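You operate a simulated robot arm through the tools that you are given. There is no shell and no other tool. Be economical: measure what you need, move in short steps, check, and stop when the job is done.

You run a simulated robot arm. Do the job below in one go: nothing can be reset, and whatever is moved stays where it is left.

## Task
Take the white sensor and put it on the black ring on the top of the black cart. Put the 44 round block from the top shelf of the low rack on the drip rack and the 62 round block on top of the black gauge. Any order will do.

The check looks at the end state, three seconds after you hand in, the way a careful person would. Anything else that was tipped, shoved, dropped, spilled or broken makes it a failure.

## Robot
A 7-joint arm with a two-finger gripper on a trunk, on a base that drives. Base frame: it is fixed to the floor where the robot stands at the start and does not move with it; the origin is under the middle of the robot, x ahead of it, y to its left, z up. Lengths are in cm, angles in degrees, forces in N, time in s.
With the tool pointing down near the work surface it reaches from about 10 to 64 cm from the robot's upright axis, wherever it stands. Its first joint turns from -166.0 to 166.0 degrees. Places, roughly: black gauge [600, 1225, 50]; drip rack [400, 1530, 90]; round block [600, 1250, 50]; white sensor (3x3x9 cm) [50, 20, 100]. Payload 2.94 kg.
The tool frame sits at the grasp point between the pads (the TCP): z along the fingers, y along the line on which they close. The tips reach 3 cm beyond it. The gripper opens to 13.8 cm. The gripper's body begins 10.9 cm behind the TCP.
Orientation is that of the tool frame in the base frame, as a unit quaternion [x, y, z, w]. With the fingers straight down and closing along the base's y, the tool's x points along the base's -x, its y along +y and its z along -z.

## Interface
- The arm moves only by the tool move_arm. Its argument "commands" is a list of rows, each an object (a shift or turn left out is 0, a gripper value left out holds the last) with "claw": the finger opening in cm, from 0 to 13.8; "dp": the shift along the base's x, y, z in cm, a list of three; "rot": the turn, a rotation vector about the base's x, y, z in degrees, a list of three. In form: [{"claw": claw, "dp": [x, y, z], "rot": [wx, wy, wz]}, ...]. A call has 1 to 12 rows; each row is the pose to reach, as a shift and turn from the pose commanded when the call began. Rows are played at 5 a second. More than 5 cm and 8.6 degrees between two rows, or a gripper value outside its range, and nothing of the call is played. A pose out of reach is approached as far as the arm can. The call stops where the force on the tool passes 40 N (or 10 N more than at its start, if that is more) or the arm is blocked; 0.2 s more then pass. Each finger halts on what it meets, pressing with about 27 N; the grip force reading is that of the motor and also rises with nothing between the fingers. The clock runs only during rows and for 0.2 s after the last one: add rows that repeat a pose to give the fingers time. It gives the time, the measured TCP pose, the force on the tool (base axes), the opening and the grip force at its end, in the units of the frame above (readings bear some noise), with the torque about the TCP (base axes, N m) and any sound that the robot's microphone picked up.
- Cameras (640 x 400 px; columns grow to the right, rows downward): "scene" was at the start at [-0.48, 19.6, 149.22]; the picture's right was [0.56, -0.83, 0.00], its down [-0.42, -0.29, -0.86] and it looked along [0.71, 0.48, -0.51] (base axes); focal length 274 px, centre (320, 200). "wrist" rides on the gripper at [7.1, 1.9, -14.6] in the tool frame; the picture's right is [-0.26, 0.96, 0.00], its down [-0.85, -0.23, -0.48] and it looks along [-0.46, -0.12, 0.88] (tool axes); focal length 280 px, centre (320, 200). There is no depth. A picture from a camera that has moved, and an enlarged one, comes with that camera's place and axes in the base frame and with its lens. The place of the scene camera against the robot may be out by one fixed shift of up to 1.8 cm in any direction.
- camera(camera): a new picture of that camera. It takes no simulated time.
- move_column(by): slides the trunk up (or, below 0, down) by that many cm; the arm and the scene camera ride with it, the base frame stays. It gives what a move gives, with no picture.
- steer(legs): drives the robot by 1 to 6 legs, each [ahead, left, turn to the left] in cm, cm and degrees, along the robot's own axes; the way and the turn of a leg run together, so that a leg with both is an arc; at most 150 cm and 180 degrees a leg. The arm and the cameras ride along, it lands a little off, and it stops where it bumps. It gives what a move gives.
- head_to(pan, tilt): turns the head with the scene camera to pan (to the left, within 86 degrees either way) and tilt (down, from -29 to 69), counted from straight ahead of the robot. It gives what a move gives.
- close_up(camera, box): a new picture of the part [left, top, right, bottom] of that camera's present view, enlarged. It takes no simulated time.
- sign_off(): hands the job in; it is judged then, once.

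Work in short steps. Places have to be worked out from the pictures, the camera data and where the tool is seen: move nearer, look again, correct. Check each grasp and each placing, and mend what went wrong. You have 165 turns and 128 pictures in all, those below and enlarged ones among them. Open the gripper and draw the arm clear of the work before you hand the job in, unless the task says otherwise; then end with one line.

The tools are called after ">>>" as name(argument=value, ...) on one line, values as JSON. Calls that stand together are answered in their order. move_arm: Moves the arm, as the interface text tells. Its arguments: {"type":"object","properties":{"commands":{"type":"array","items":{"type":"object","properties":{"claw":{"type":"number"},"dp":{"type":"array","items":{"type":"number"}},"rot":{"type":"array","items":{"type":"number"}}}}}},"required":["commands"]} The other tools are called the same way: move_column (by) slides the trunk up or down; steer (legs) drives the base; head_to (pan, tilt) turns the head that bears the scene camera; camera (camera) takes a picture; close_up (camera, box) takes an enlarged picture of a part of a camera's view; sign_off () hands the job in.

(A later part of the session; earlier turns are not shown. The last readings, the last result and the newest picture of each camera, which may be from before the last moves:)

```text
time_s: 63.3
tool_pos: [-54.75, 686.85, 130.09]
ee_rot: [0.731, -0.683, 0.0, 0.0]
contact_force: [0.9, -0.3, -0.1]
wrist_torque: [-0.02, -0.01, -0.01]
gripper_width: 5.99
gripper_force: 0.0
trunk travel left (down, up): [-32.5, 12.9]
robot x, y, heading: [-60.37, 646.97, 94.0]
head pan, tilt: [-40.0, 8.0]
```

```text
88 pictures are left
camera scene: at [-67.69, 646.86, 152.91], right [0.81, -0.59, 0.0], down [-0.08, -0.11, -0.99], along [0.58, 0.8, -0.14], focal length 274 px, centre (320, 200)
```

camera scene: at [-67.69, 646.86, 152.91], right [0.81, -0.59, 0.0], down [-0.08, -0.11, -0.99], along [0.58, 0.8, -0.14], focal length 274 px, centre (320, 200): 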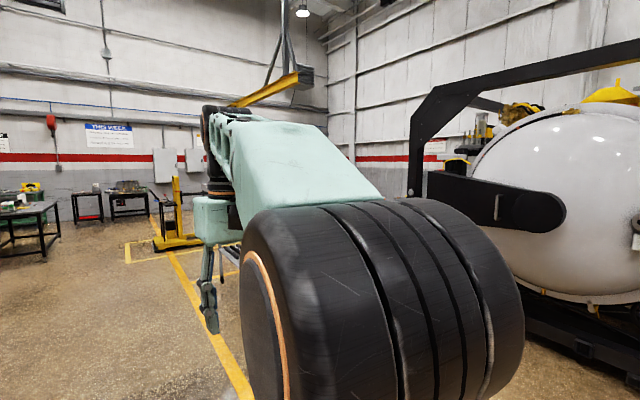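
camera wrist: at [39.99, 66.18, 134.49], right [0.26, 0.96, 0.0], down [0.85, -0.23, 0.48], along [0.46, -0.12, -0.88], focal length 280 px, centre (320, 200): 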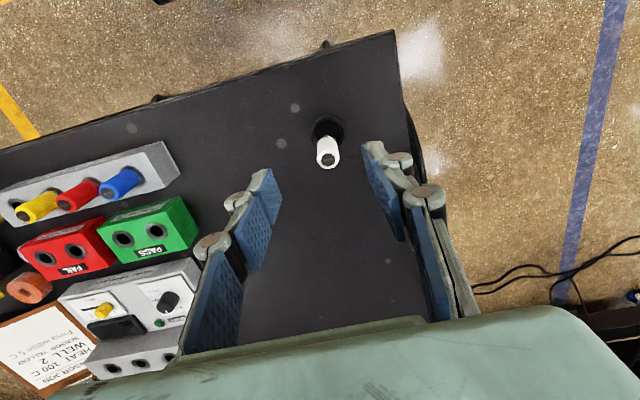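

The head moves again; the arm was blocking it. I drive 2 m further, turn right toward the targets and look.

>>> steer(legs=[[100, -15, -4], [90, 0, 0], [0, 0, -50]])

>>> head_to(pan=25, tilt=10)

>>> camera(camera="scene")

```text
time_s: 75.2
tool_pos: [-14.34, 859.15, 130.02]
ee_rot: [-0.347, 0.938, 0.001, -0.001]
contact_force: [-0.3, -0.7, -0.5]
wrist_torque: [0.01, 0.01, -0.02]
gripper_width: 5.98
gripper_force: 0.0
trunk travel left (down, up): [-32.5, 12.9]
robot x, y, heading: [-49.48, 840.26, 40.8]
head pan, tilt: [-40.0, 8.0]
```

```text
time_s: 76.6
tool_pos: [-14.42, 859.21, 129.93]
ee_rot: [-0.347, 0.938, 0.001, 0.0]
contact_force: [0.7, -0.5, 0.1]
wrist_torque: [0.02, 0.01, -0.02]
gripper_width: 6.01
gripper_force: 0.1
trunk travel left (down, up): [-32.5, 12.9]
robot x, y, heading: [-49.45, 840.1, 40.9]
head pan, tilt: [25.0, 10.0]
```

```text
87 pictures are left
camera scene: at [-60.44, 854.47, 152.59], right [0.91, -0.41, 0.0], down [-0.07, -0.16, -0.98], along [0.4, 0.9, -0.17], focal length 274 px, centre (320, 200)
```

scene: 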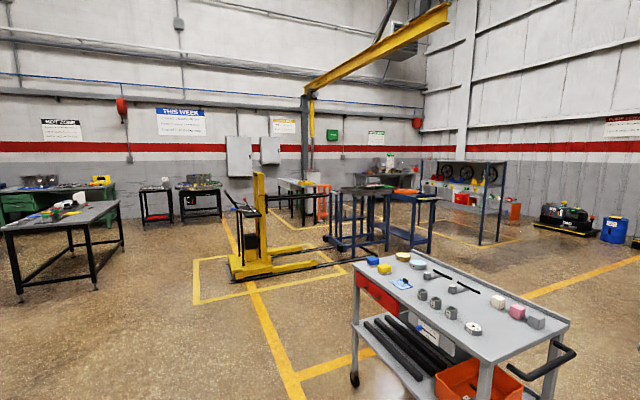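

The view shows the hoist, tables and a rack. I enlarge around the predicted pixel places: gauge/block near (520,198), drip rack near (368,173).

>>> close_up(camera="scene", box=[420, 140, 600, 250])

>>> close_up(camera="scene", box=[300, 130, 440, 220])

```text
3.56 times, centred on (510, 195) of scene
camera zoom: at [-60.44, 854.47, 152.59], right [0.91, -0.41, 0.0], down [-0.07, -0.16, -0.98], along [0.4, 0.9, -0.17], focal length 974 px, centre (-356, 218)
```

zoom: 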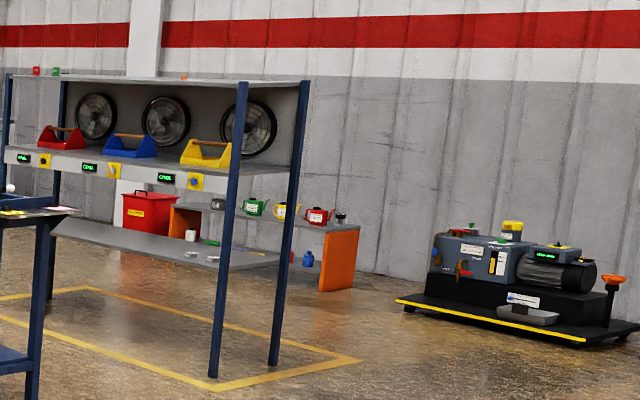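

```text
4.44 times, centred on (370, 175) of scene
camera zoom: at [-60.44, 854.47, 152.59], right [0.91, -0.41, 0.0], down [-0.07, -0.16, -0.98], along [0.4, 0.9, -0.17], focal length 1218 px, centre (98, 311)
```

zoom: 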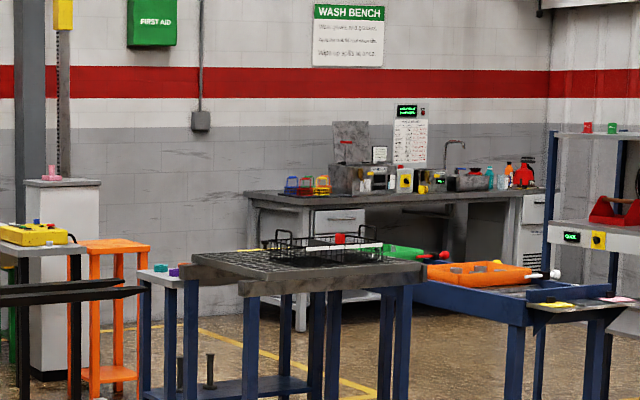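

The low rack (orange ends, black gauge at its near end) is at the predicted (600,1225); the wash bench with the drip rack is at the back wall. I turn right to check the route south of the grey cart.

>>> steer(legs=[[0, 0, -50]])

>>> head_to(pan=25, tilt=20)

>>> camera(camera="scene")

```text
time_s: 79.2
tool_pos: [-12.25, 825.2, 130.04]
ee_rot: [0.086, 0.996, 0.001, 0.0]
contact_force: [0.7, -0.2, -0.3]
wrist_torque: [-0.03, 0.0, -0.03]
gripper_width: 5.97
gripper_force: 0.0
trunk travel left (down, up): [-32.5, 12.9]
robot x, y, heading: [-49.56, 839.45, -9.5]
head pan, tilt: [25.0, 10.0]
```

```text
time_s: 80.0
tool_pos: [-12.29, 825.2, 129.93]
ee_rot: [0.087, 0.996, 0.001, 0.0]
contact_force: [0.1, -0.2, -0.6]
wrist_torque: [0.04, 0.0, 0.0]
gripper_width: 6.02
gripper_force: 0.0
trunk travel left (down, up): [-32.5, 12.9]
robot x, y, heading: [-49.59, 840.01, -9.6]
head pan, tilt: [25.0, 20.0]
```

```text
84 pictures are left
camera scene: at [-46.02, 858.13, 150.96], right [0.27, -0.96, 0.0], down [-0.33, -0.09, -0.94], along [0.91, 0.25, -0.34], focal length 274 px, centre (320, 200)
```

scene: 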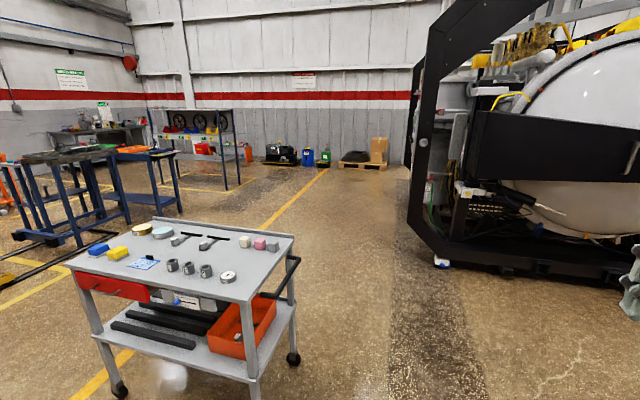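

There is a passage at y≈848 between the grey cart and the machine. I drive east through it, then diagonal toward the low rack.

>>> steer(legs=[[0, 6, 9.6], [100, 0, 0], [100, 0, 0], [0, 0, 40], [120, 0, 0]])

>>> head_to(pan=15, tilt=20)

>>> camera(camera="scene")

```text
time_s: 90.7
tool_pos: [191.11, 834.97, 130.18]
ee_rot: [0.014, 1.0, 0.001, -0.006]
contact_force: [-15.9, 2.6, -2.1]
wrist_torque: [-0.38, -2.4, 0.34]
gripper_width: 5.99
gripper_force: 0.0
trunk travel left (down, up): [-32.5, 12.9]
robot x, y, heading: [152.85, 843.76, -1.3]
head pan, tilt: [25.0, 20.0]
stopped in leg 3: the robot was blocked; the commanded pose is now the measured one
```

```text
time_s: 91.5
tool_pos: [191.06, 834.94, 130.16]
ee_rot: [0.013, 1.0, 0.002, -0.005]
contact_force: [-20.5, 2.9, -1.6]
wrist_torque: [-0.36, -2.99, 0.4]
gripper_width: 6.01
gripper_force: 0.2
trunk travel left (down, up): [-32.5, 12.9]
robot x, y, heading: [152.94, 844.24, -1.1]
head pan, tilt: [15.0, 20.0]
```

```text
83 pictures are left
camera scene: at [153.86, 861.11, 150.96], right [0.24, -0.97, 0.0], down [-0.33, -0.08, -0.94], along [0.91, 0.23, -0.34], focal length 274 px, centre (320, 200)
```

scene: 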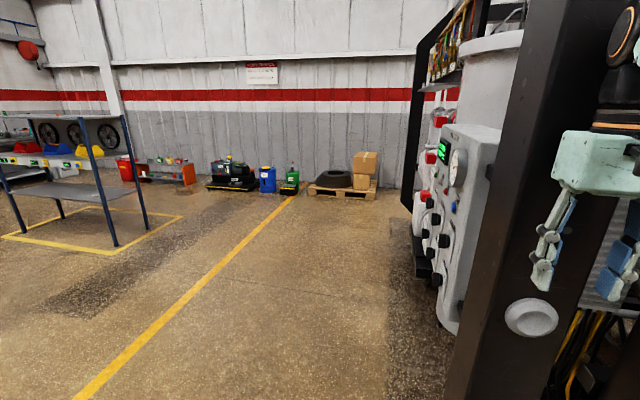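

The gripper touched the machine's big post (about 20 N, a heavy frame). I back off 15 cm, then sidestep left and go on diagonally.

>>> steer(legs=[[-15, 0, 0], [0, 10, 0]])

>>> head_to(pan=70, tilt=35)

>>> camera(camera="scene")

```text
time_s: 94.0
tool_pos: [176.37, 845.23, 130.05]
ee_rot: [0.013, 1.0, 0.001, -0.006]
contact_force: [0.9, 0.2, 0.1]
wrist_torque: [-0.02, -0.02, 0.02]
gripper_width: 6.0
gripper_force: 0.1
trunk travel left (down, up): [-32.5, 12.9]
robot x, y, heading: [137.8, 854.53, -1.4]
head pan, tilt: [15.0, 20.0]
```

```text
time_s: 95.2
tool_pos: [176.43, 845.07, 129.92]
ee_rot: [0.012, 1.0, 0.001, -0.007]
contact_force: [0.5, 0.3, 0.9]
wrist_torque: [-0.03, 0.0, 0.01]
gripper_width: 6.02
gripper_force: 0.0
trunk travel left (down, up): [-32.5, 12.9]
robot x, y, heading: [137.71, 854.0, -1.4]
head pan, tilt: [70.0, 35.0]
```

```text
82 pictures are left
camera scene: at [133.36, 877.26, 148.58], right [0.93, -0.36, 0.0], down [-0.21, -0.53, -0.82], along [0.3, 0.76, -0.57], focal length 274 px, centre (320, 200)
```

scene: 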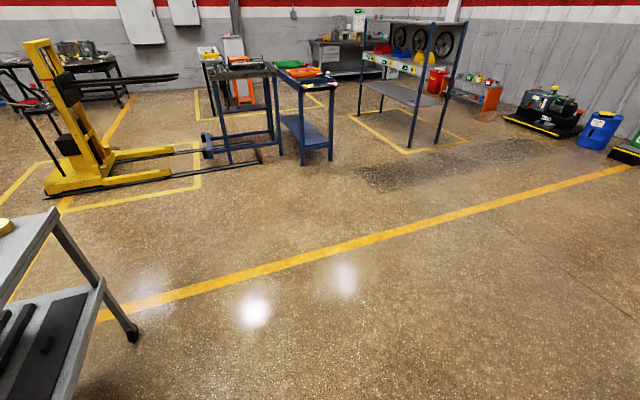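

The way to the right of the tall shelf is free. I sidestep left, turn 35° left and drive toward the gap in front of the low rack.

>>> steer(legs=[[0, 35, 0], [0, 0, 36], [140, 0, 0], [140, 0, 0], [100, 0, 0]])

>>> head_to(pan=25, tilt=30)

>>> camera(camera="scene")

```text
time_s: 118.6
tool_pos: [482.44, 1129.69, 129.88]
ee_rot: [-0.322, 0.947, -0.001, -0.008]
contact_force: [0.3, -0.1, 0.3]
wrist_torque: [0.0, 0.01, 0.01]
gripper_width: 6.0
gripper_force: 0.2
trunk travel left (down, up): [-32.5, 12.9]
robot x, y, heading: [447.14, 1112.85, 37.7]
head pan, tilt: [70.0, 35.0]
```

```text
time_s: 119.7
tool_pos: [482.4, 1129.61, 129.92]
ee_rot: [-0.321, 0.947, -0.001, -0.006]
contact_force: [1.4, 0.7, 0.0]
wrist_torque: [0.04, 0.02, -0.03]
gripper_width: 6.01
gripper_force: 0.0
trunk travel left (down, up): [-32.5, 12.9]
robot x, y, heading: [446.77, 1112.5, 37.9]
head pan, tilt: [25.0, 30.0]
```

```text
81 pictures are left
camera scene: at [436.21, 1127.44, 149.35], right [0.89, -0.46, 0.0], down [-0.23, -0.45, -0.87], along [0.4, 0.77, -0.5], focal length 274 px, centre (320, 200)
```

scene: 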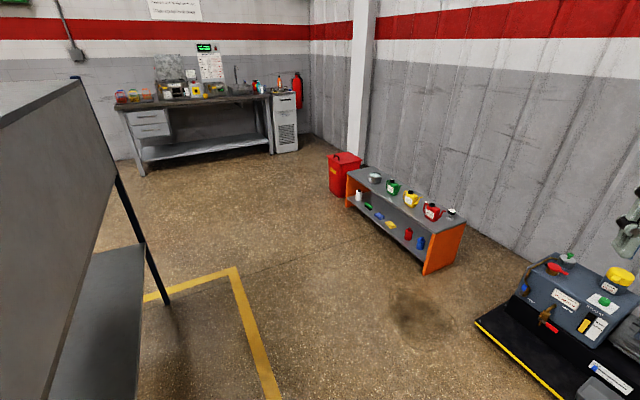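

I now see the low rack well. I enlarge its top and the wash bench's left end.

>>> close_up(camera="scene", box=[340, 150, 480, 260])

>>> close_up(camera="scene", box=[100, 40, 310, 170])

```text
3.64 times, centred on (410, 205) of scene
camera zoom: at [436.21, 1127.44, 149.35], right [0.89, -0.46, 0.0], down [-0.23, -0.45, -0.87], along [0.4, 0.77, -0.5], focal length 997 px, centre (-7, 182)
```

zoom: 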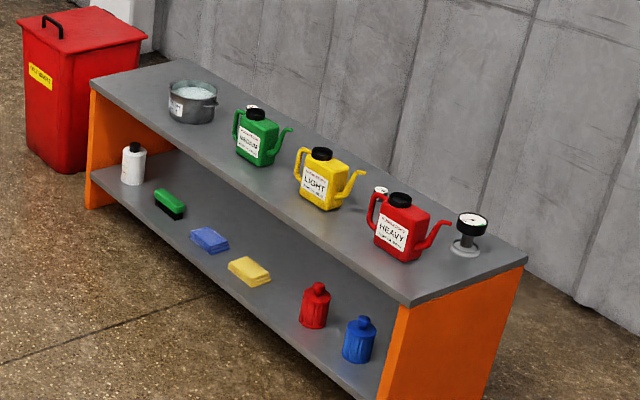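

```text
3.05 times, centred on (205, 105) of scene
camera zoom: at [436.21, 1127.44, 149.35], right [0.89, -0.46, 0.0], down [-0.23, -0.45, -0.87], along [0.4, 0.77, -0.5], focal length 835 px, centre (670, 490)
```

zoom: 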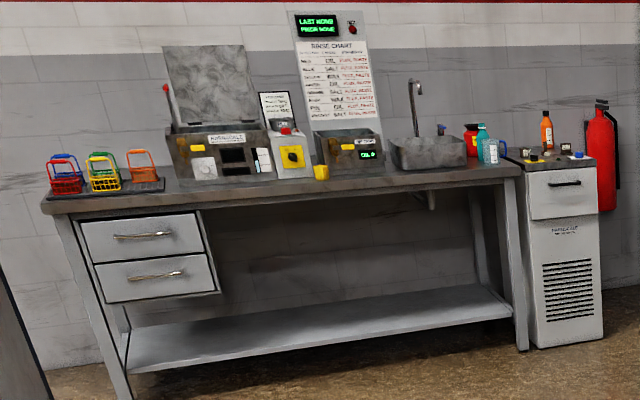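

The rack's top is x 557–587 at z≈50, y 1213–1300; two round blocks stand behind the green and red cans and the gauge is at the near end. I face +x, drive ahead and strafe in front of it.

>>> steer(legs=[[0, 0, -38], [60, 0, 0], [0, 130, 0]])

>>> head_to(pan=5, tilt=50)

>>> camera(camera="scene")

>>> camera(camera="wrist")

```text
time_s: 136.0
tool_pos: [544.6, 1234.01, 129.9]
ee_rot: [-0.007, 1.0, 0.002, -0.006]
contact_force: [-0.7, 0.1, 0.7]
wrist_torque: [-0.02, 0.01, 0.03]
gripper_width: 5.99
gripper_force: 0.1
trunk travel left (down, up): [-32.5, 12.9]
robot x, y, heading: [506.04, 1241.76, 1.0]
head pan, tilt: [25.0, 30.0]
```

```text
time_s: 136.9
tool_pos: [544.54, 1234.03, 129.83]
ee_rot: [-0.006, 1.0, 0.001, -0.006]
contact_force: [-0.7, 0.3, 0.1]
wrist_torque: [0.02, 0.01, -0.03]
gripper_width: 6.03
gripper_force: 0.0
trunk travel left (down, up): [-32.5, 12.9]
robot x, y, heading: [505.55, 1241.99, 1.0]
head pan, tilt: [5.0, 50.0]
```

```text
78 pictures are left
camera scene: at [505.19, 1257.0, 146.41], right [0.1, -0.99, 0.0], down [-0.76, -0.08, -0.64], along [0.64, 0.07, -0.77], focal length 274 px, centre (320, 200)
```

scene: 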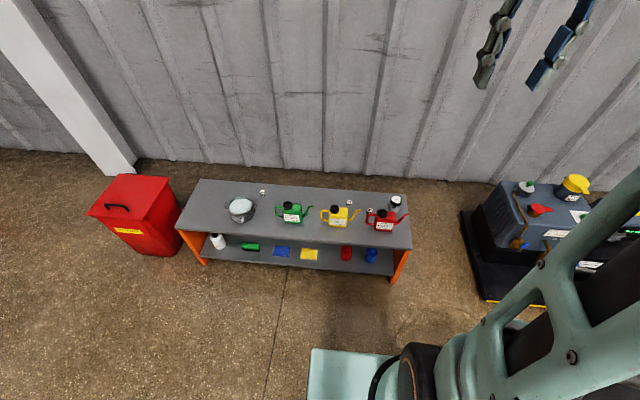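

```text
77 pictures are left
camera wrist: at [537.53, 1235.83, 144.68], right [0.25, 0.97, 0.0], down [0.86, -0.22, 0.47], along [0.45, -0.12, -0.89], focal length 280 px, centre (320, 200)
```

wrist: 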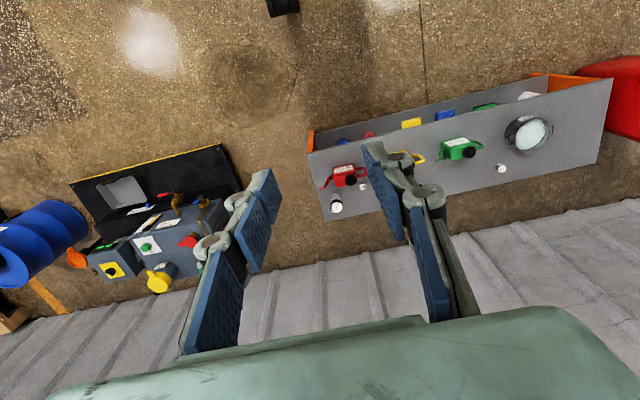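

I see three small white round blocks (near 262,190; 349,202; 371,210) and the gauge (396,201). I enlarge to read the numbers.

>>> close_up(camera="scene", box=[330, 180, 420, 240])

>>> close_up(camera="scene", box=[220, 170, 310, 230])

>>> close_up(camera="wrist", box=[310, 150, 390, 220])

>>> close_up(camera="wrist", box=[430, 90, 570, 190])

```text
6.67 times, centred on (375, 210) of scene
camera zoom: at [505.19, 1257.0, 146.41], right [0.1, -0.99, 0.0], down [-0.76, -0.08, -0.64], along [0.64, 0.07, -0.77], focal length 1827 px, centre (-47, 133)
```

zoom: 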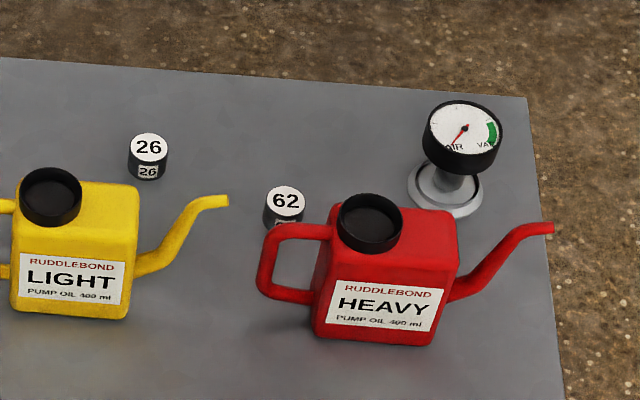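

```text
6.67 times, centred on (265, 200) of scene
camera zoom: at [505.19, 1257.0, 146.41], right [0.1, -0.99, 0.0], down [-0.76, -0.08, -0.64], along [0.64, 0.07, -0.77], focal length 1827 px, centre (687, 200)
```

zoom: 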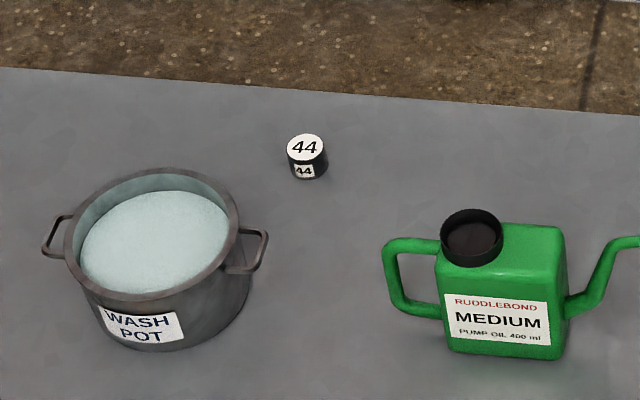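

```text
5.71 times, centred on (350, 185) of wrist
camera zoom: at [537.53, 1235.83, 144.68], right [0.25, 0.97, 0.0], down [0.86, -0.22, 0.47], along [0.45, -0.12, -0.89], focal length 1602 px, centre (149, 286)
```

zoom: 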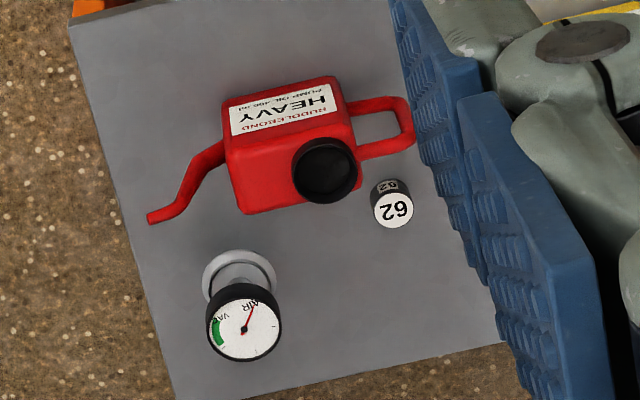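

```text
4.00 times, centred on (500, 140) of wrist
camera zoom: at [537.53, 1235.83, 144.68], right [0.25, 0.97, 0.0], down [0.86, -0.22, 0.47], along [0.45, -0.12, -0.89], focal length 1122 px, centre (-400, 440)
```

zoom: 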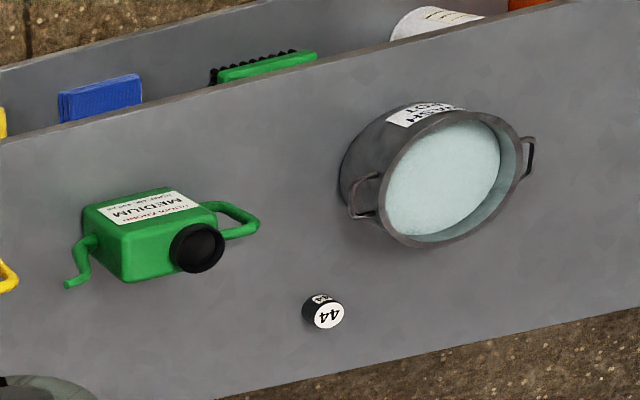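

Read: 62 at ≈(587.5, 1240, top 43), 44 at ≈(593, 1293, top 43), gauge face ≈(592, 1228, 47); 26 stays. I drive 29 cm nearer (base front stays short of the rack) and lower the trunk.

>>> steer(legs=[[29, 0, -1]])

>>> move_column(by=-32)

>>> camera(camera="scene")

>>> camera(camera="wrist")

```text
time_s: 138.9
tool_pos: [573.42, 1233.6, 130.03]
ee_rot: [0.003, 1.0, 0.001, -0.007]
contact_force: [0.5, -0.8, -0.4]
wrist_torque: [0.02, 0.01, 0.04]
gripper_width: 5.99
gripper_force: 0.1
trunk travel left (down, up): [-32.5, 12.9]
robot x, y, heading: [534.72, 1242.3, 0.2]
head pan, tilt: [5.0, 50.0]
```

```text
time_s: 142.0
tool_pos: [573.25, 1233.51, 97.96]
ee_rot: [0.003, 1.0, 0.002, -0.006]
contact_force: [-0.2, -0.3, 0.6]
wrist_torque: [-0.02, 0.03, 0.02]
gripper_width: 5.99
gripper_force: 0.1
trunk travel left (down, up): [-0.5, 44.9]
robot x, y, heading: [534.76, 1241.83, 0.1]
head pan, tilt: [5.0, 50.0]
```

```text
72 pictures are left
camera scene: at [534.33, 1257.24, 114.4], right [0.09, -1.0, 0.0], down [-0.76, -0.07, -0.64], along [0.64, 0.06, -0.77], focal length 274 px, centre (320, 200)
```

scene: 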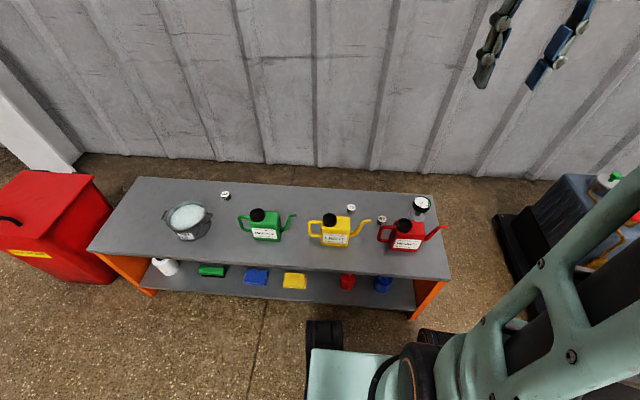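

```text
71 pictures are left
camera wrist: at [566.32, 1235.52, 112.69], right [0.27, 0.96, 0.0], down [0.85, -0.24, 0.47], along [0.45, -0.12, -0.89], focal length 280 px, centre (320, 200)
```

wrist: 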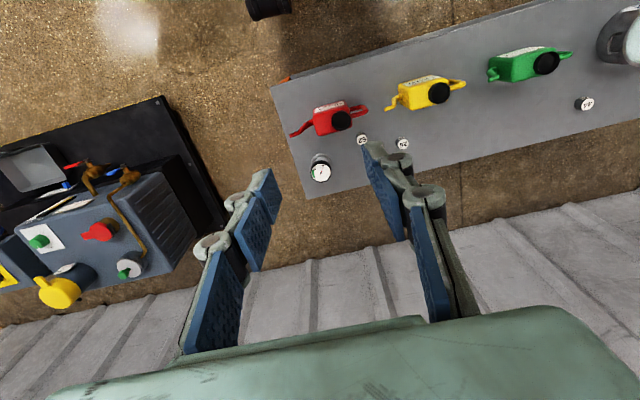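

Estimates agree: 62 at (588.2, 1240.7), top about 42.5. I move above it to z 66 and look.

>>> move_arm(commands=[{"dp": [2.5, 1, -3.5]}, {"dp": [5, 2, -7]}, {"dp": [7.5, 3, -10.5]}, {"dp": [10, 4, -14]}, {"dp": [11.5, 5, -18]}, {"dp": [13, 6, -22]}, {"dp": [14, 7, -26]}, {"dp": [15, 7.2, -30]}, {"dp": [15, 7.2, -32]}, {"dp": [15, 7.2, -32]}])

>>> camera(camera="wrist")

>>> camera(camera="scene")

```text
time_s: 144.2
tool_pos: [588.14, 1241.0, 65.96]
ee_rot: [0.002, 1.0, 0.002, -0.006]
contact_force: [0.6, -0.2, 0.1]
wrist_torque: [-0.03, 0.0, 0.01]
gripper_width: 6.02
gripper_force: 0.1
trunk travel left (down, up): [-0.5, 44.9]
robot x, y, heading: [534.33, 1241.9, 0.2]
head pan, tilt: [5.0, 50.0]
```

```text
70 pictures are left
camera wrist: at [581.19, 1242.82, 80.74], right [0.27, 0.96, 0.0], down [0.85, -0.24, 0.47], along [0.45, -0.12, -0.89], focal length 280 px, centre (320, 200)
```

wrist: 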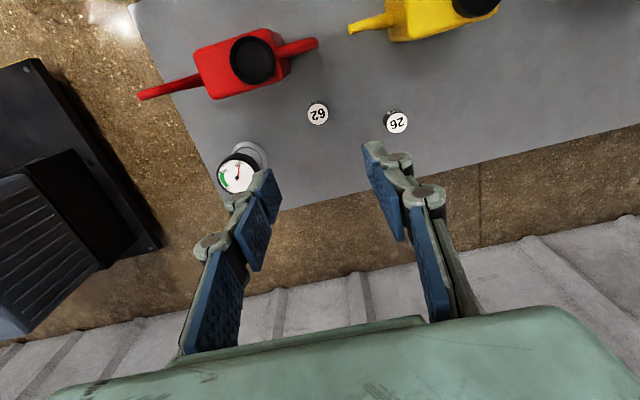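

```text
69 pictures are left
camera scene: at [534.33, 1257.24, 114.4], right [0.09, -1.0, 0.0], down [-0.76, -0.07, -0.64], along [0.64, 0.06, -0.77], focal length 274 px, centre (320, 200)
```

scene: 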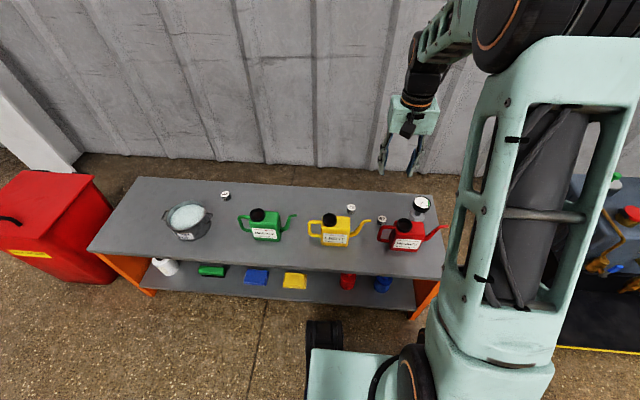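

62 refined to (587.75, 1240.95), top ≈43.8, clear of can, handle and 26 for a grip along y. I centre, narrow to 5 and descend to z 52 to refine.

>>> move_arm(commands=[{"claw": 5, "dp": [-0.3, 0, -4]}, {"claw": 5, "dp": [-0.3, 0, -8]}, {"claw": 5, "dp": [-0.3, 0, -12]}, {"claw": 5, "dp": [-0.3, 0, -14]}, {"claw": 5, "dp": [-0.3, 0, -14]}])

>>> camera(camera="wrist")

>>> close_up(camera="scene", box=[340, 150, 460, 260])

```text
time_s: 145.4
tool_pos: [587.85, 1240.86, 52.0]
ee_rot: [0.002, 1.0, 0.002, -0.006]
contact_force: [-0.3, 0.7, 0.6]
wrist_torque: [-0.04, 0.02, 0.0]
gripper_width: 5.0
gripper_force: 0.0
trunk travel left (down, up): [-0.5, 44.9]
robot x, y, heading: [534.38, 1241.86, -0.0]
head pan, tilt: [5.0, 50.0]
```

```text
68 pictures are left
camera wrist: at [580.84, 1242.8, 66.69], right [0.27, 0.96, 0.0], down [0.85, -0.24, 0.47], along [0.45, -0.12, -0.89], focal length 280 px, centre (320, 200)
```

wrist: 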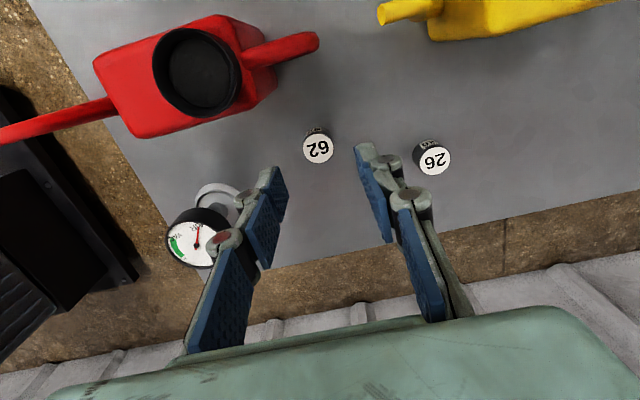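

```text
3.64 times, centred on (400, 205) of scene
camera zoom: at [534.33, 1257.24, 114.4], right [0.09, -1.0, 0.0], down [-0.76, -0.07, -0.64], along [0.64, 0.06, -0.77], focal length 997 px, centre (29, 182)
```

zoom: 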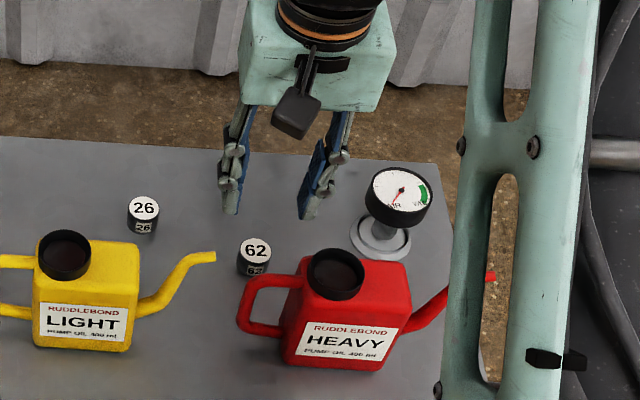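

Alignment is within 2 mm; block top ≈44.0, height about 1.8, so I lower 6.3 cm (tips ≈42.7).

>>> move_arm(commands=[{"claw": 4.4, "dp": [-0.1, 0, -3]}, {"claw": 4.4, "dp": [-0.1, 0, -5.2]}, {"claw": 4.4, "dp": [-0.1, 0, -6.3]}, {"claw": 4.4, "dp": [-0.1, 0, -6.3]}])

>>> close_up(camera="wrist", box=[240, 120, 400, 220])

>>> close_up(camera="scene", box=[350, 180, 440, 240])

```text
time_s: 146.4
tool_pos: [587.87, 1240.86, 45.55]
ee_rot: [0.003, 1.0, 0.002, -0.005]
contact_force: [-0.6, 0.0, -0.4]
wrist_torque: [0.03, 0.01, -0.03]
gripper_width: 4.4
gripper_force: 0.1
trunk travel left (down, up): [-0.5, 44.9]
robot x, y, heading: [534.4, 1241.83, 0.0]
head pan, tilt: [5.0, 50.0]
```

```text
4.00 times, centred on (320, 170) of wrist
camera zoom: at [580.84, 1242.67, 60.27], right [0.27, 0.96, 0.0], down [0.85, -0.24, 0.47], along [0.45, -0.12, -0.89], focal length 1122 px, centre (320, 320)
```

zoom: 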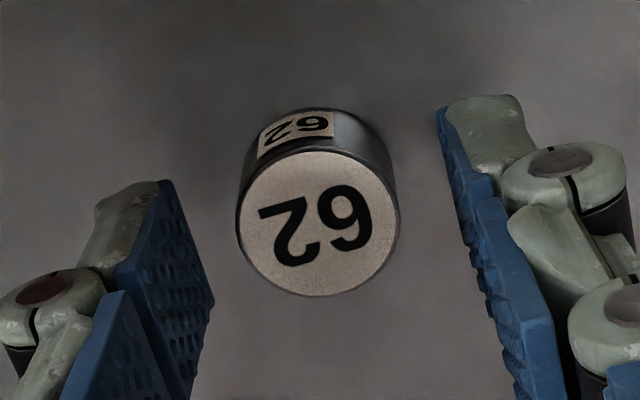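

```text
6.67 times, centred on (395, 210) of scene
camera zoom: at [534.33, 1257.24, 114.4], right [0.09, -1.0, 0.0], down [-0.76, -0.07, -0.64], along [0.64, 0.06, -0.77], focal length 1827 px, centre (-180, 133)
```

zoom: 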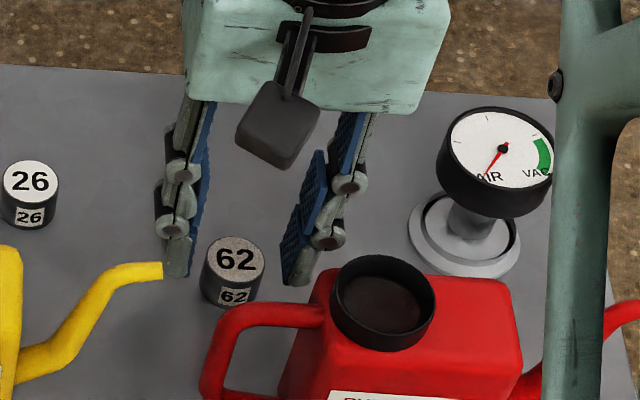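

The views show the tips only just below the block's top, with about 1.6 cm left to the shelf. I lower another 1.1 cm and close.

>>> move_arm(commands=[{"claw": 4.4, "dp": [0.15, 0, -0.6]}, {"claw": 4.4, "dp": [0.15, 0, -1.1]}, {"claw": 3.4, "dp": [0.15, 0, -1.1]}, {"claw": 2.4, "dp": [0.15, 0, -1.1]}, {"claw": 1.8, "dp": [0.15, 0, -1.1]}, {"claw": 1.8, "dp": [0.15, 0, -1.1]}])

>>> close_up(camera="wrist", box=[240, 120, 400, 220])

```text
time_s: 147.8
tool_pos: [588.08, 1240.77, 44.68]
ee_rot: [0.003, 1.0, 0.002, -0.006]
contact_force: [0.6, 0.6, 0.0]
wrist_torque: [0.01, 0.02, 0.04]
gripper_width: 2.8
gripper_force: 27.4
trunk travel left (down, up): [-0.5, 44.9]
robot x, y, heading: [534.55, 1242.14, 0.2]
head pan, tilt: [5.0, 50.0]
```

```text
4.00 times, centred on (320, 170) of wrist
camera zoom: at [581.06, 1242.71, 59.32], right [0.27, 0.96, 0.0], down [0.85, -0.24, 0.47], along [0.45, -0.12, -0.89], focal length 1122 px, centre (320, 320)
```

zoom: 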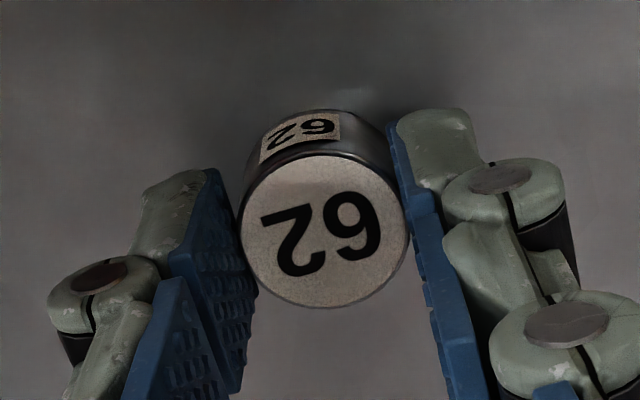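

Gripped (2.8 cm, 27 N). I lift 13 cm and move toward the gauge, staying above the can tops.

>>> move_arm(commands=[{"claw": 1.8, "dp": [0, 0, 2]}, {"claw": 1.8, "dp": [0, 0, 6]}, {"claw": 1.8, "dp": [0, 0, 10.5]}, {"claw": 1.8, "dp": [0, 0, 14]}, {"claw": 1.8, "dp": [1, -4, 14]}, {"claw": 1.8, "dp": [2, -8, 14]}, {"claw": 1.8, "dp": [3.9, -12, 14]}, {"claw": 1.8, "dp": [3.9, -12, 14]}])

>>> camera(camera="wrist")

>>> close_up(camera="scene", box=[350, 150, 470, 240])

```text
time_s: 149.6
tool_pos: [591.9, 1228.97, 58.6]
ee_rot: [0.003, 1.0, 0.002, -0.006]
contact_force: [-0.4, -0.1, 0.5]
wrist_torque: [-0.02, 0.02, 0.04]
gripper_width: 1.82
gripper_force: 0.1
trunk travel left (down, up): [-0.5, 44.9]
robot x, y, heading: [534.44, 1241.99, 0.0]
head pan, tilt: [5.0, 50.0]
```

```text
63 pictures are left
camera wrist: at [584.98, 1230.91, 73.36], right [0.27, 0.96, 0.0], down [0.85, -0.24, 0.47], along [0.45, -0.12, -0.89], focal length 280 px, centre (320, 200)
```

wrist: 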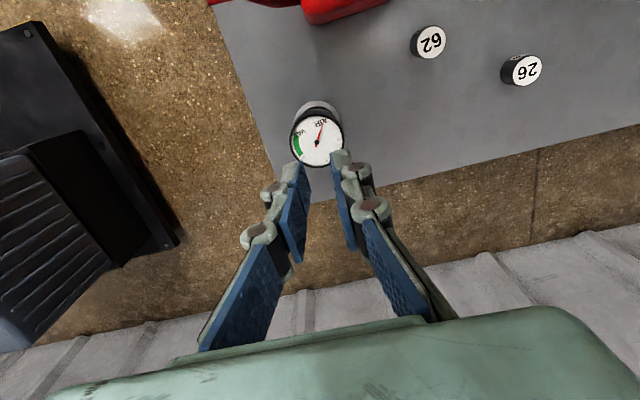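

```text
4.44 times, centred on (410, 195) of scene
camera zoom: at [534.33, 1257.24, 114.4], right [0.09, -1.0, 0.0], down [-0.76, -0.07, -0.64], along [0.64, 0.06, -0.77], focal length 1218 px, centre (-80, 222)
```

zoom: 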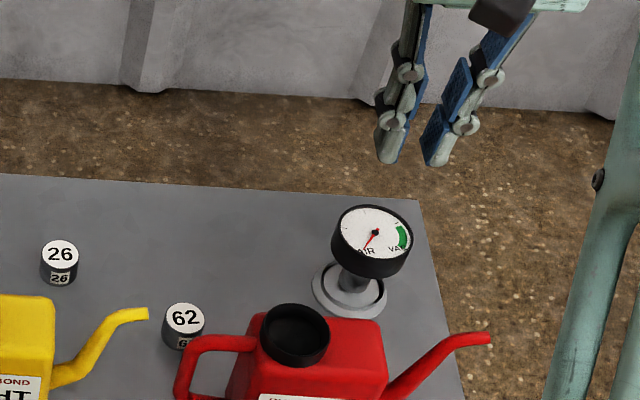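

The block slipped out on lifting and stands on the shelf about 1 cm from its old spot, near (587, 1241.2): the grip was too high on it. I go back above it and look.

>>> move_arm(commands=[{"claw": 3.5, "dp": [-1, 4, 0]}, {"claw": 5, "dp": [-3, 8, 0]}, {"claw": 5, "dp": [-4.9, 12.2, 0]}, {"claw": 5, "dp": [-4.9, 12.2, -4]}, {"claw": 5, "dp": [-4.9, 12.2, -6.6]}, {"claw": 5, "dp": [-4.9, 12.2, -6.6]}])

>>> camera(camera="wrist")

>>> close_up(camera="scene", box=[350, 180, 440, 240])

```text
time_s: 151.0
tool_pos: [587.22, 1240.81, 52.12]
ee_rot: [0.003, 1.0, 0.002, -0.005]
contact_force: [0.3, -0.1, 0.1]
wrist_torque: [0.01, 0.0, 0.01]
gripper_width: 4.95
gripper_force: 0.1
trunk travel left (down, up): [-0.5, 44.9]
robot x, y, heading: [534.54, 1242.0, -0.1]
head pan, tilt: [5.0, 50.0]
```

```text
61 pictures are left
camera wrist: at [580.18, 1242.84, 66.85], right [0.27, 0.96, 0.0], down [0.85, -0.24, 0.47], along [0.45, -0.12, -0.88], focal length 280 px, centre (320, 200)
```

wrist: 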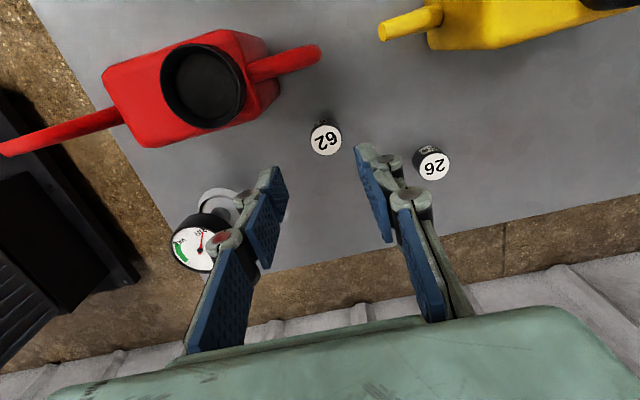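

```text
6.67 times, centred on (395, 210) of scene
camera zoom: at [534.33, 1257.24, 114.4], right [0.09, -1.0, 0.0], down [-0.76, -0.07, -0.64], along [0.64, 0.06, -0.77], focal length 1827 px, centre (-180, 133)
```

zoom: 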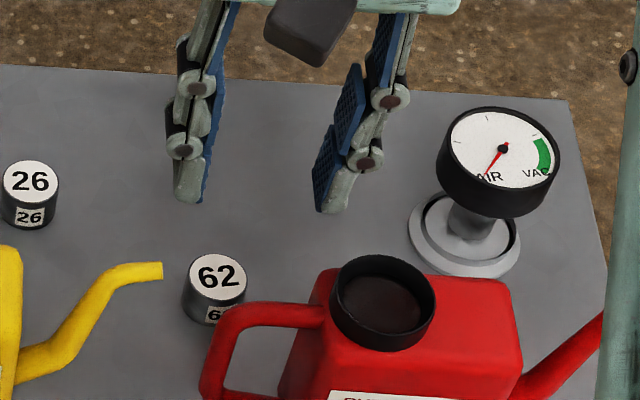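

Block now at ≈(586.85, 1241.65). I align and descend carefully to z 44.0 with the pads open, reading the force.

>>> move_arm(commands=[{"claw": 4.6, "dp": [-0.3, 0.8, -2]}, {"claw": 4.6, "dp": [-0.3, 0.8, -5]}, {"claw": 4.6, "dp": [-0.3, 0.8, -7]}, {"claw": 4.6, "dp": [-0.3, 0.8, -7.8]}, {"claw": 4.6, "dp": [-0.3, 0.8, -8.2]}, {"claw": 4.6, "dp": [-0.3, 0.8, -8.2]}])

>>> close_up(camera="scene", box=[350, 190, 410, 230])

>>> close_up(camera="wrist", box=[240, 120, 400, 220])

```text
time_s: 152.4
tool_pos: [586.87, 1241.85, 43.67]
ee_rot: [0.003, 1.0, 0.001, -0.006]
contact_force: [-0.1, 0.4, -0.6]
wrist_torque: [-0.01, 0.01, -0.03]
gripper_width: 4.58
gripper_force: 0.1
trunk travel left (down, up): [-0.5, 44.9]
robot x, y, heading: [534.54, 1241.7, -0.1]
head pan, tilt: [5.0, 50.0]
```

```text
10.00 times, centred on (380, 210) of scene
camera zoom: at [534.33, 1257.24, 114.4], right [0.09, -1.0, 0.0], down [-0.76, -0.07, -0.64], along [0.64, 0.06, -0.77], focal length 2741 px, centre (-280, 100)
```

zoom: 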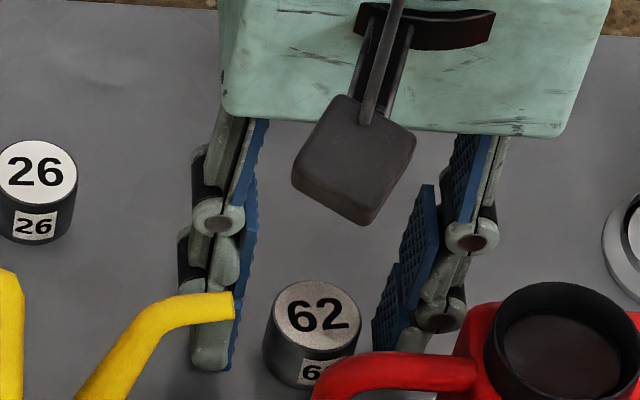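

```text
4.00 times, centred on (320, 170) of wrist
camera zoom: at [579.89, 1243.73, 58.43], right [0.27, 0.96, 0.0], down [0.85, -0.24, 0.47], along [0.45, -0.12, -0.89], focal length 1122 px, centre (320, 320)
```

zoom: 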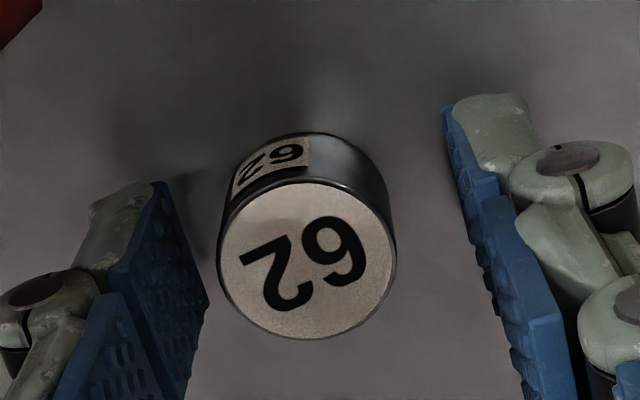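

The block is about 0.4 cm ahead of the tool axis and the tips still ~0.8 above the shelf. I shift +0.4 in x and lower 0.5 more.

>>> move_arm(commands=[{"claw": 4.6, "dp": [0.4, -0.2, 0]}, {"claw": 4.6, "dp": [0.4, -0.2, -0.3]}, {"claw": 4.6, "dp": [0.4, -0.2, -0.5]}])

>>> close_up(camera="wrist", box=[240, 120, 400, 220])

```text
time_s: 153.2
tool_pos: [587.32, 1241.54, 43.26]
ee_rot: [0.002, 1.0, 0.002, -0.005]
contact_force: [-0.3, -0.3, -0.2]
wrist_torque: [-0.01, 0.0, 0.0]
gripper_width: 4.59
gripper_force: 0.1
trunk travel left (down, up): [-0.5, 44.9]
robot x, y, heading: [534.79, 1241.45, -0.2]
head pan, tilt: [5.0, 50.0]
```

```text
4.00 times, centred on (320, 170) of wrist
camera zoom: at [580.24, 1243.5, 57.97], right [0.27, 0.96, 0.0], down [0.85, -0.24, 0.47], along [0.45, -0.12, -0.89], focal length 1122 px, centre (320, 320)
```

zoom: 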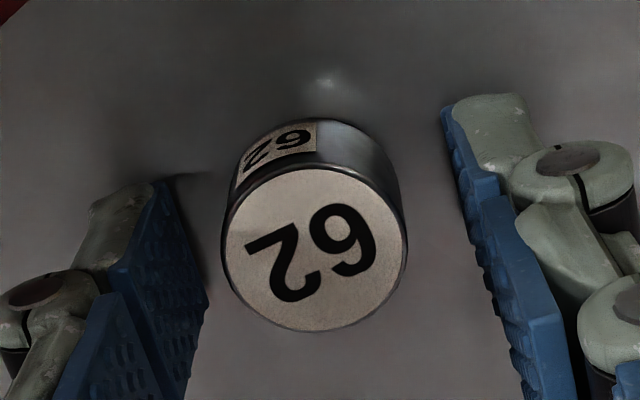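

The top is now about 1.75 cm above the tips and centred. Closing, then a small test lift.

>>> move_arm(commands=[{"claw": 3.4}, {"claw": 2.4}, {"claw": 1.5}, {"claw": 1.5}, {"claw": 1.5, "dp": [0, 0, 1]}, {"claw": 1.5, "dp": [0, 0, 2]}, {"claw": 1.5, "dp": [0, 0, 2]}])

>>> close_up(camera="scene", box=[350, 180, 410, 230])

```text
time_s: 154.8
tool_pos: [587.14, 1241.69, 45.2]
ee_rot: [0.002, 1.0, 0.002, -0.006]
contact_force: [0.7, 1.2, -0.5]
wrist_torque: [0.02, 0.0, 0.02]
gripper_width: 2.79
gripper_force: 27.1
trunk travel left (down, up): [-0.5, 44.9]
robot x, y, heading: [534.25, 1242.02, -0.1]
head pan, tilt: [5.0, 50.0]
```

```text
8.00 times, centred on (380, 205) of scene
camera zoom: at [534.34, 1257.24, 114.4], right [0.09, -1.0, 0.0], down [-0.76, -0.07, -0.64], along [0.64, 0.06, -0.77], focal length 2193 px, centre (-160, 160)
```

zoom: 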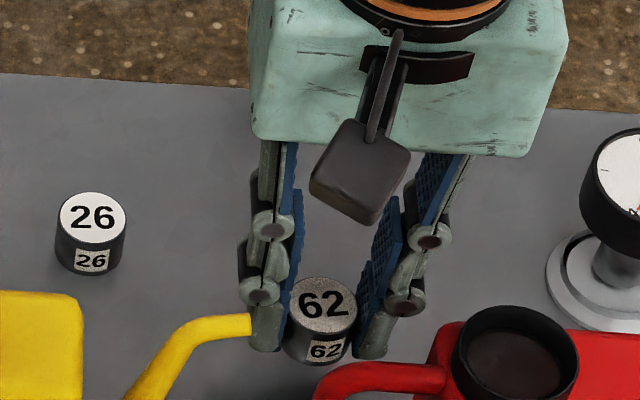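

The block came up with the pads. I lift on gently and carry it over the gauge.

>>> move_arm(commands=[{"claw": 1.5, "dp": [0, 0, 2.5]}, {"claw": 1.5, "dp": [0, 0, 5]}, {"claw": 1.5, "dp": [0, 0, 8]}, {"claw": 1.5, "dp": [0, 0, 11]}, {"claw": 1.5, "dp": [1, -2.5, 12]}, {"claw": 1.5, "dp": [2, -5.5, 12]}, {"claw": 1.5, "dp": [3, -8, 12]}, {"claw": 1.5, "dp": [4, -10.5, 12]}, {"claw": 1.5, "dp": [4.8, -12.9, 12]}, {"claw": 1.5, "dp": [4.8, -12.9, 12]}])

>>> camera(camera="wrist")

>>> close_up(camera="scene", box=[370, 150, 490, 240])

```text
time_s: 157.0
tool_pos: [591.88, 1228.71, 57.25]
ee_rot: [0.002, 1.0, 0.002, -0.006]
contact_force: [0.5, -0.1, -0.7]
wrist_torque: [0.0, 0.01, 0.01]
gripper_width: 2.82
gripper_force: 26.3
trunk travel left (down, up): [-0.5, 44.9]
robot x, y, heading: [534.35, 1241.81, 0.2]
head pan, tilt: [5.0, 50.0]
```

```text
55 pictures are left
camera wrist: at [584.94, 1230.6, 72.0], right [0.27, 0.96, 0.0], down [0.85, -0.24, 0.46], along [0.45, -0.12, -0.89], focal length 280 px, centre (320, 200)
```

wrist: 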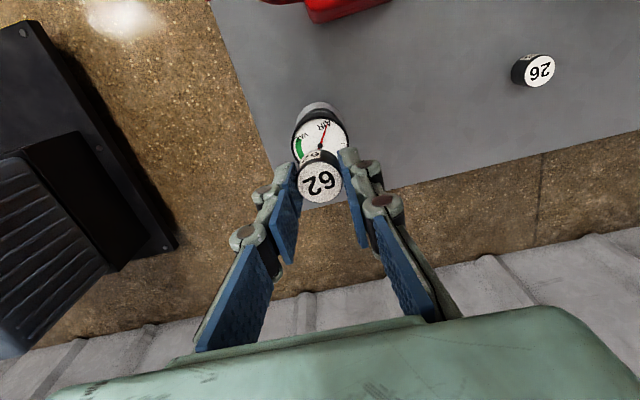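

```text
4.44 times, centred on (430, 195) of scene
camera zoom: at [534.34, 1257.24, 114.4], right [0.09, -1.0, 0.0], down [-0.76, -0.07, -0.64], along [0.64, 0.06, -0.77], focal length 1218 px, centre (-169, 222)
```

zoom: 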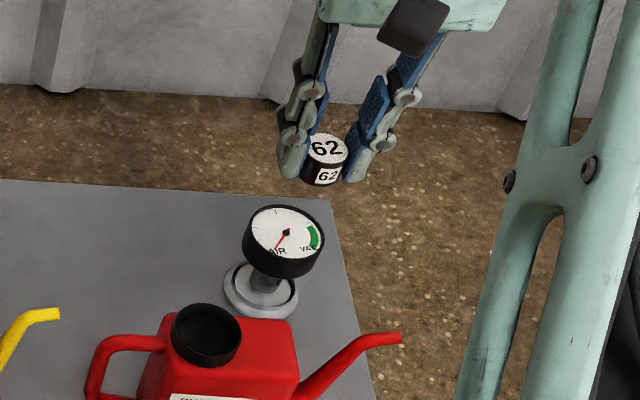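

Gauge face centre works out at (592.2, 1228.65), z≈46–47; block bottom is ~3.1 below the TCP. I descend to z 50.5 and check the alignment.

>>> move_arm(commands=[{"claw": 1.5, "dp": [0.3, 0, -2.5]}, {"claw": 1.5, "dp": [0.3, 0, -5]}, {"claw": 1.5, "dp": [0.3, 0, -6.7]}, {"claw": 1.5, "dp": [0.3, 0, -6.7]}])

>>> close_up(camera="wrist", box=[240, 110, 400, 220])

>>> close_up(camera="scene", box=[390, 170, 465, 225])

```text
time_s: 158.0
tool_pos: [592.21, 1228.62, 50.51]
ee_rot: [0.003, 1.0, 0.001, -0.006]
contact_force: [-0.2, -0.4, 0.1]
wrist_torque: [-0.01, 0.06, 0.02]
gripper_width: 2.79
gripper_force: 26.8
trunk travel left (down, up): [-0.5, 44.9]
robot x, y, heading: [534.99, 1241.7, 0.0]
head pan, tilt: [5.0, 50.0]
```

```text
3.64 times, centred on (320, 165) of wrist
camera zoom: at [585.26, 1230.53, 65.26], right [0.27, 0.96, 0.0], down [0.85, -0.24, 0.47], along [0.45, -0.12, -0.89], focal length 1020 px, centre (320, 327)
```

zoom: 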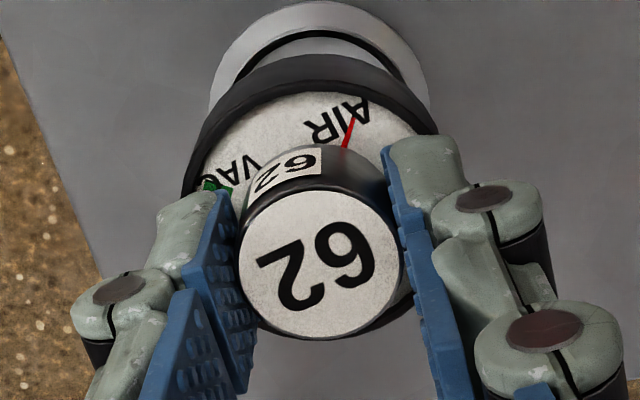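

```text
7.27 times, centred on (428, 198) of scene
camera zoom: at [534.34, 1257.24, 114.4], right [0.09, -1.0, 0.0], down [-0.76, -0.07, -0.64], along [0.64, 0.06, -0.77], focal length 1993 px, centre (-462, 218)
```

zoom: 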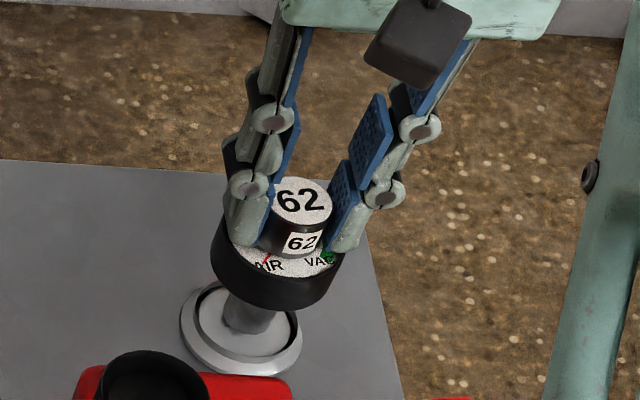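

Correcting for the height difference, block and gauge agree within 2 mm. I nudge (+0.1, +0.15) and descend in fine steps to feel the contact.

>>> move_arm(commands=[{"claw": 1.5, "dp": [0.1, 0.15, -0.4]}, {"claw": 1.5, "dp": [0.1, 0.15, -0.7]}, {"claw": 1.5, "dp": [0.1, 0.15, -0.9]}])

>>> close_up(camera="scene", box=[400, 180, 450, 220])

```text
time_s: 158.8
tool_pos: [592.45, 1228.66, 50.2]
ee_rot: [0.002, 1.0, 0.0, -0.002]
contact_force: [-5.7, -3.8, 32.4]
wrist_torque: [-0.19, 0.21, -0.03]
gripper_width: 2.82
gripper_force: 27.4
trunk travel left (down, up): [-0.5, 44.9]
robot x, y, heading: [534.2, 1242.25, 0.1]
head pan, tilt: [5.0, 50.0]
```

```text
10.00 times, centred on (425, 200) of scene
camera zoom: at [534.06, 1257.29, 114.43], right [0.09, -1.0, 0.0], down [-0.76, -0.07, -0.65], along [0.64, 0.06, -0.76], focal length 2741 px, centre (-730, 200)
```

zoom: 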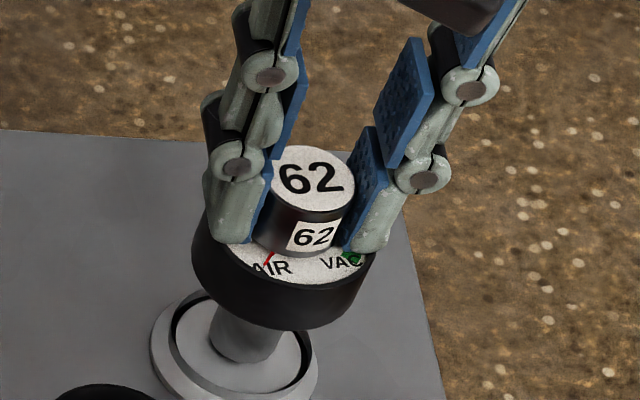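

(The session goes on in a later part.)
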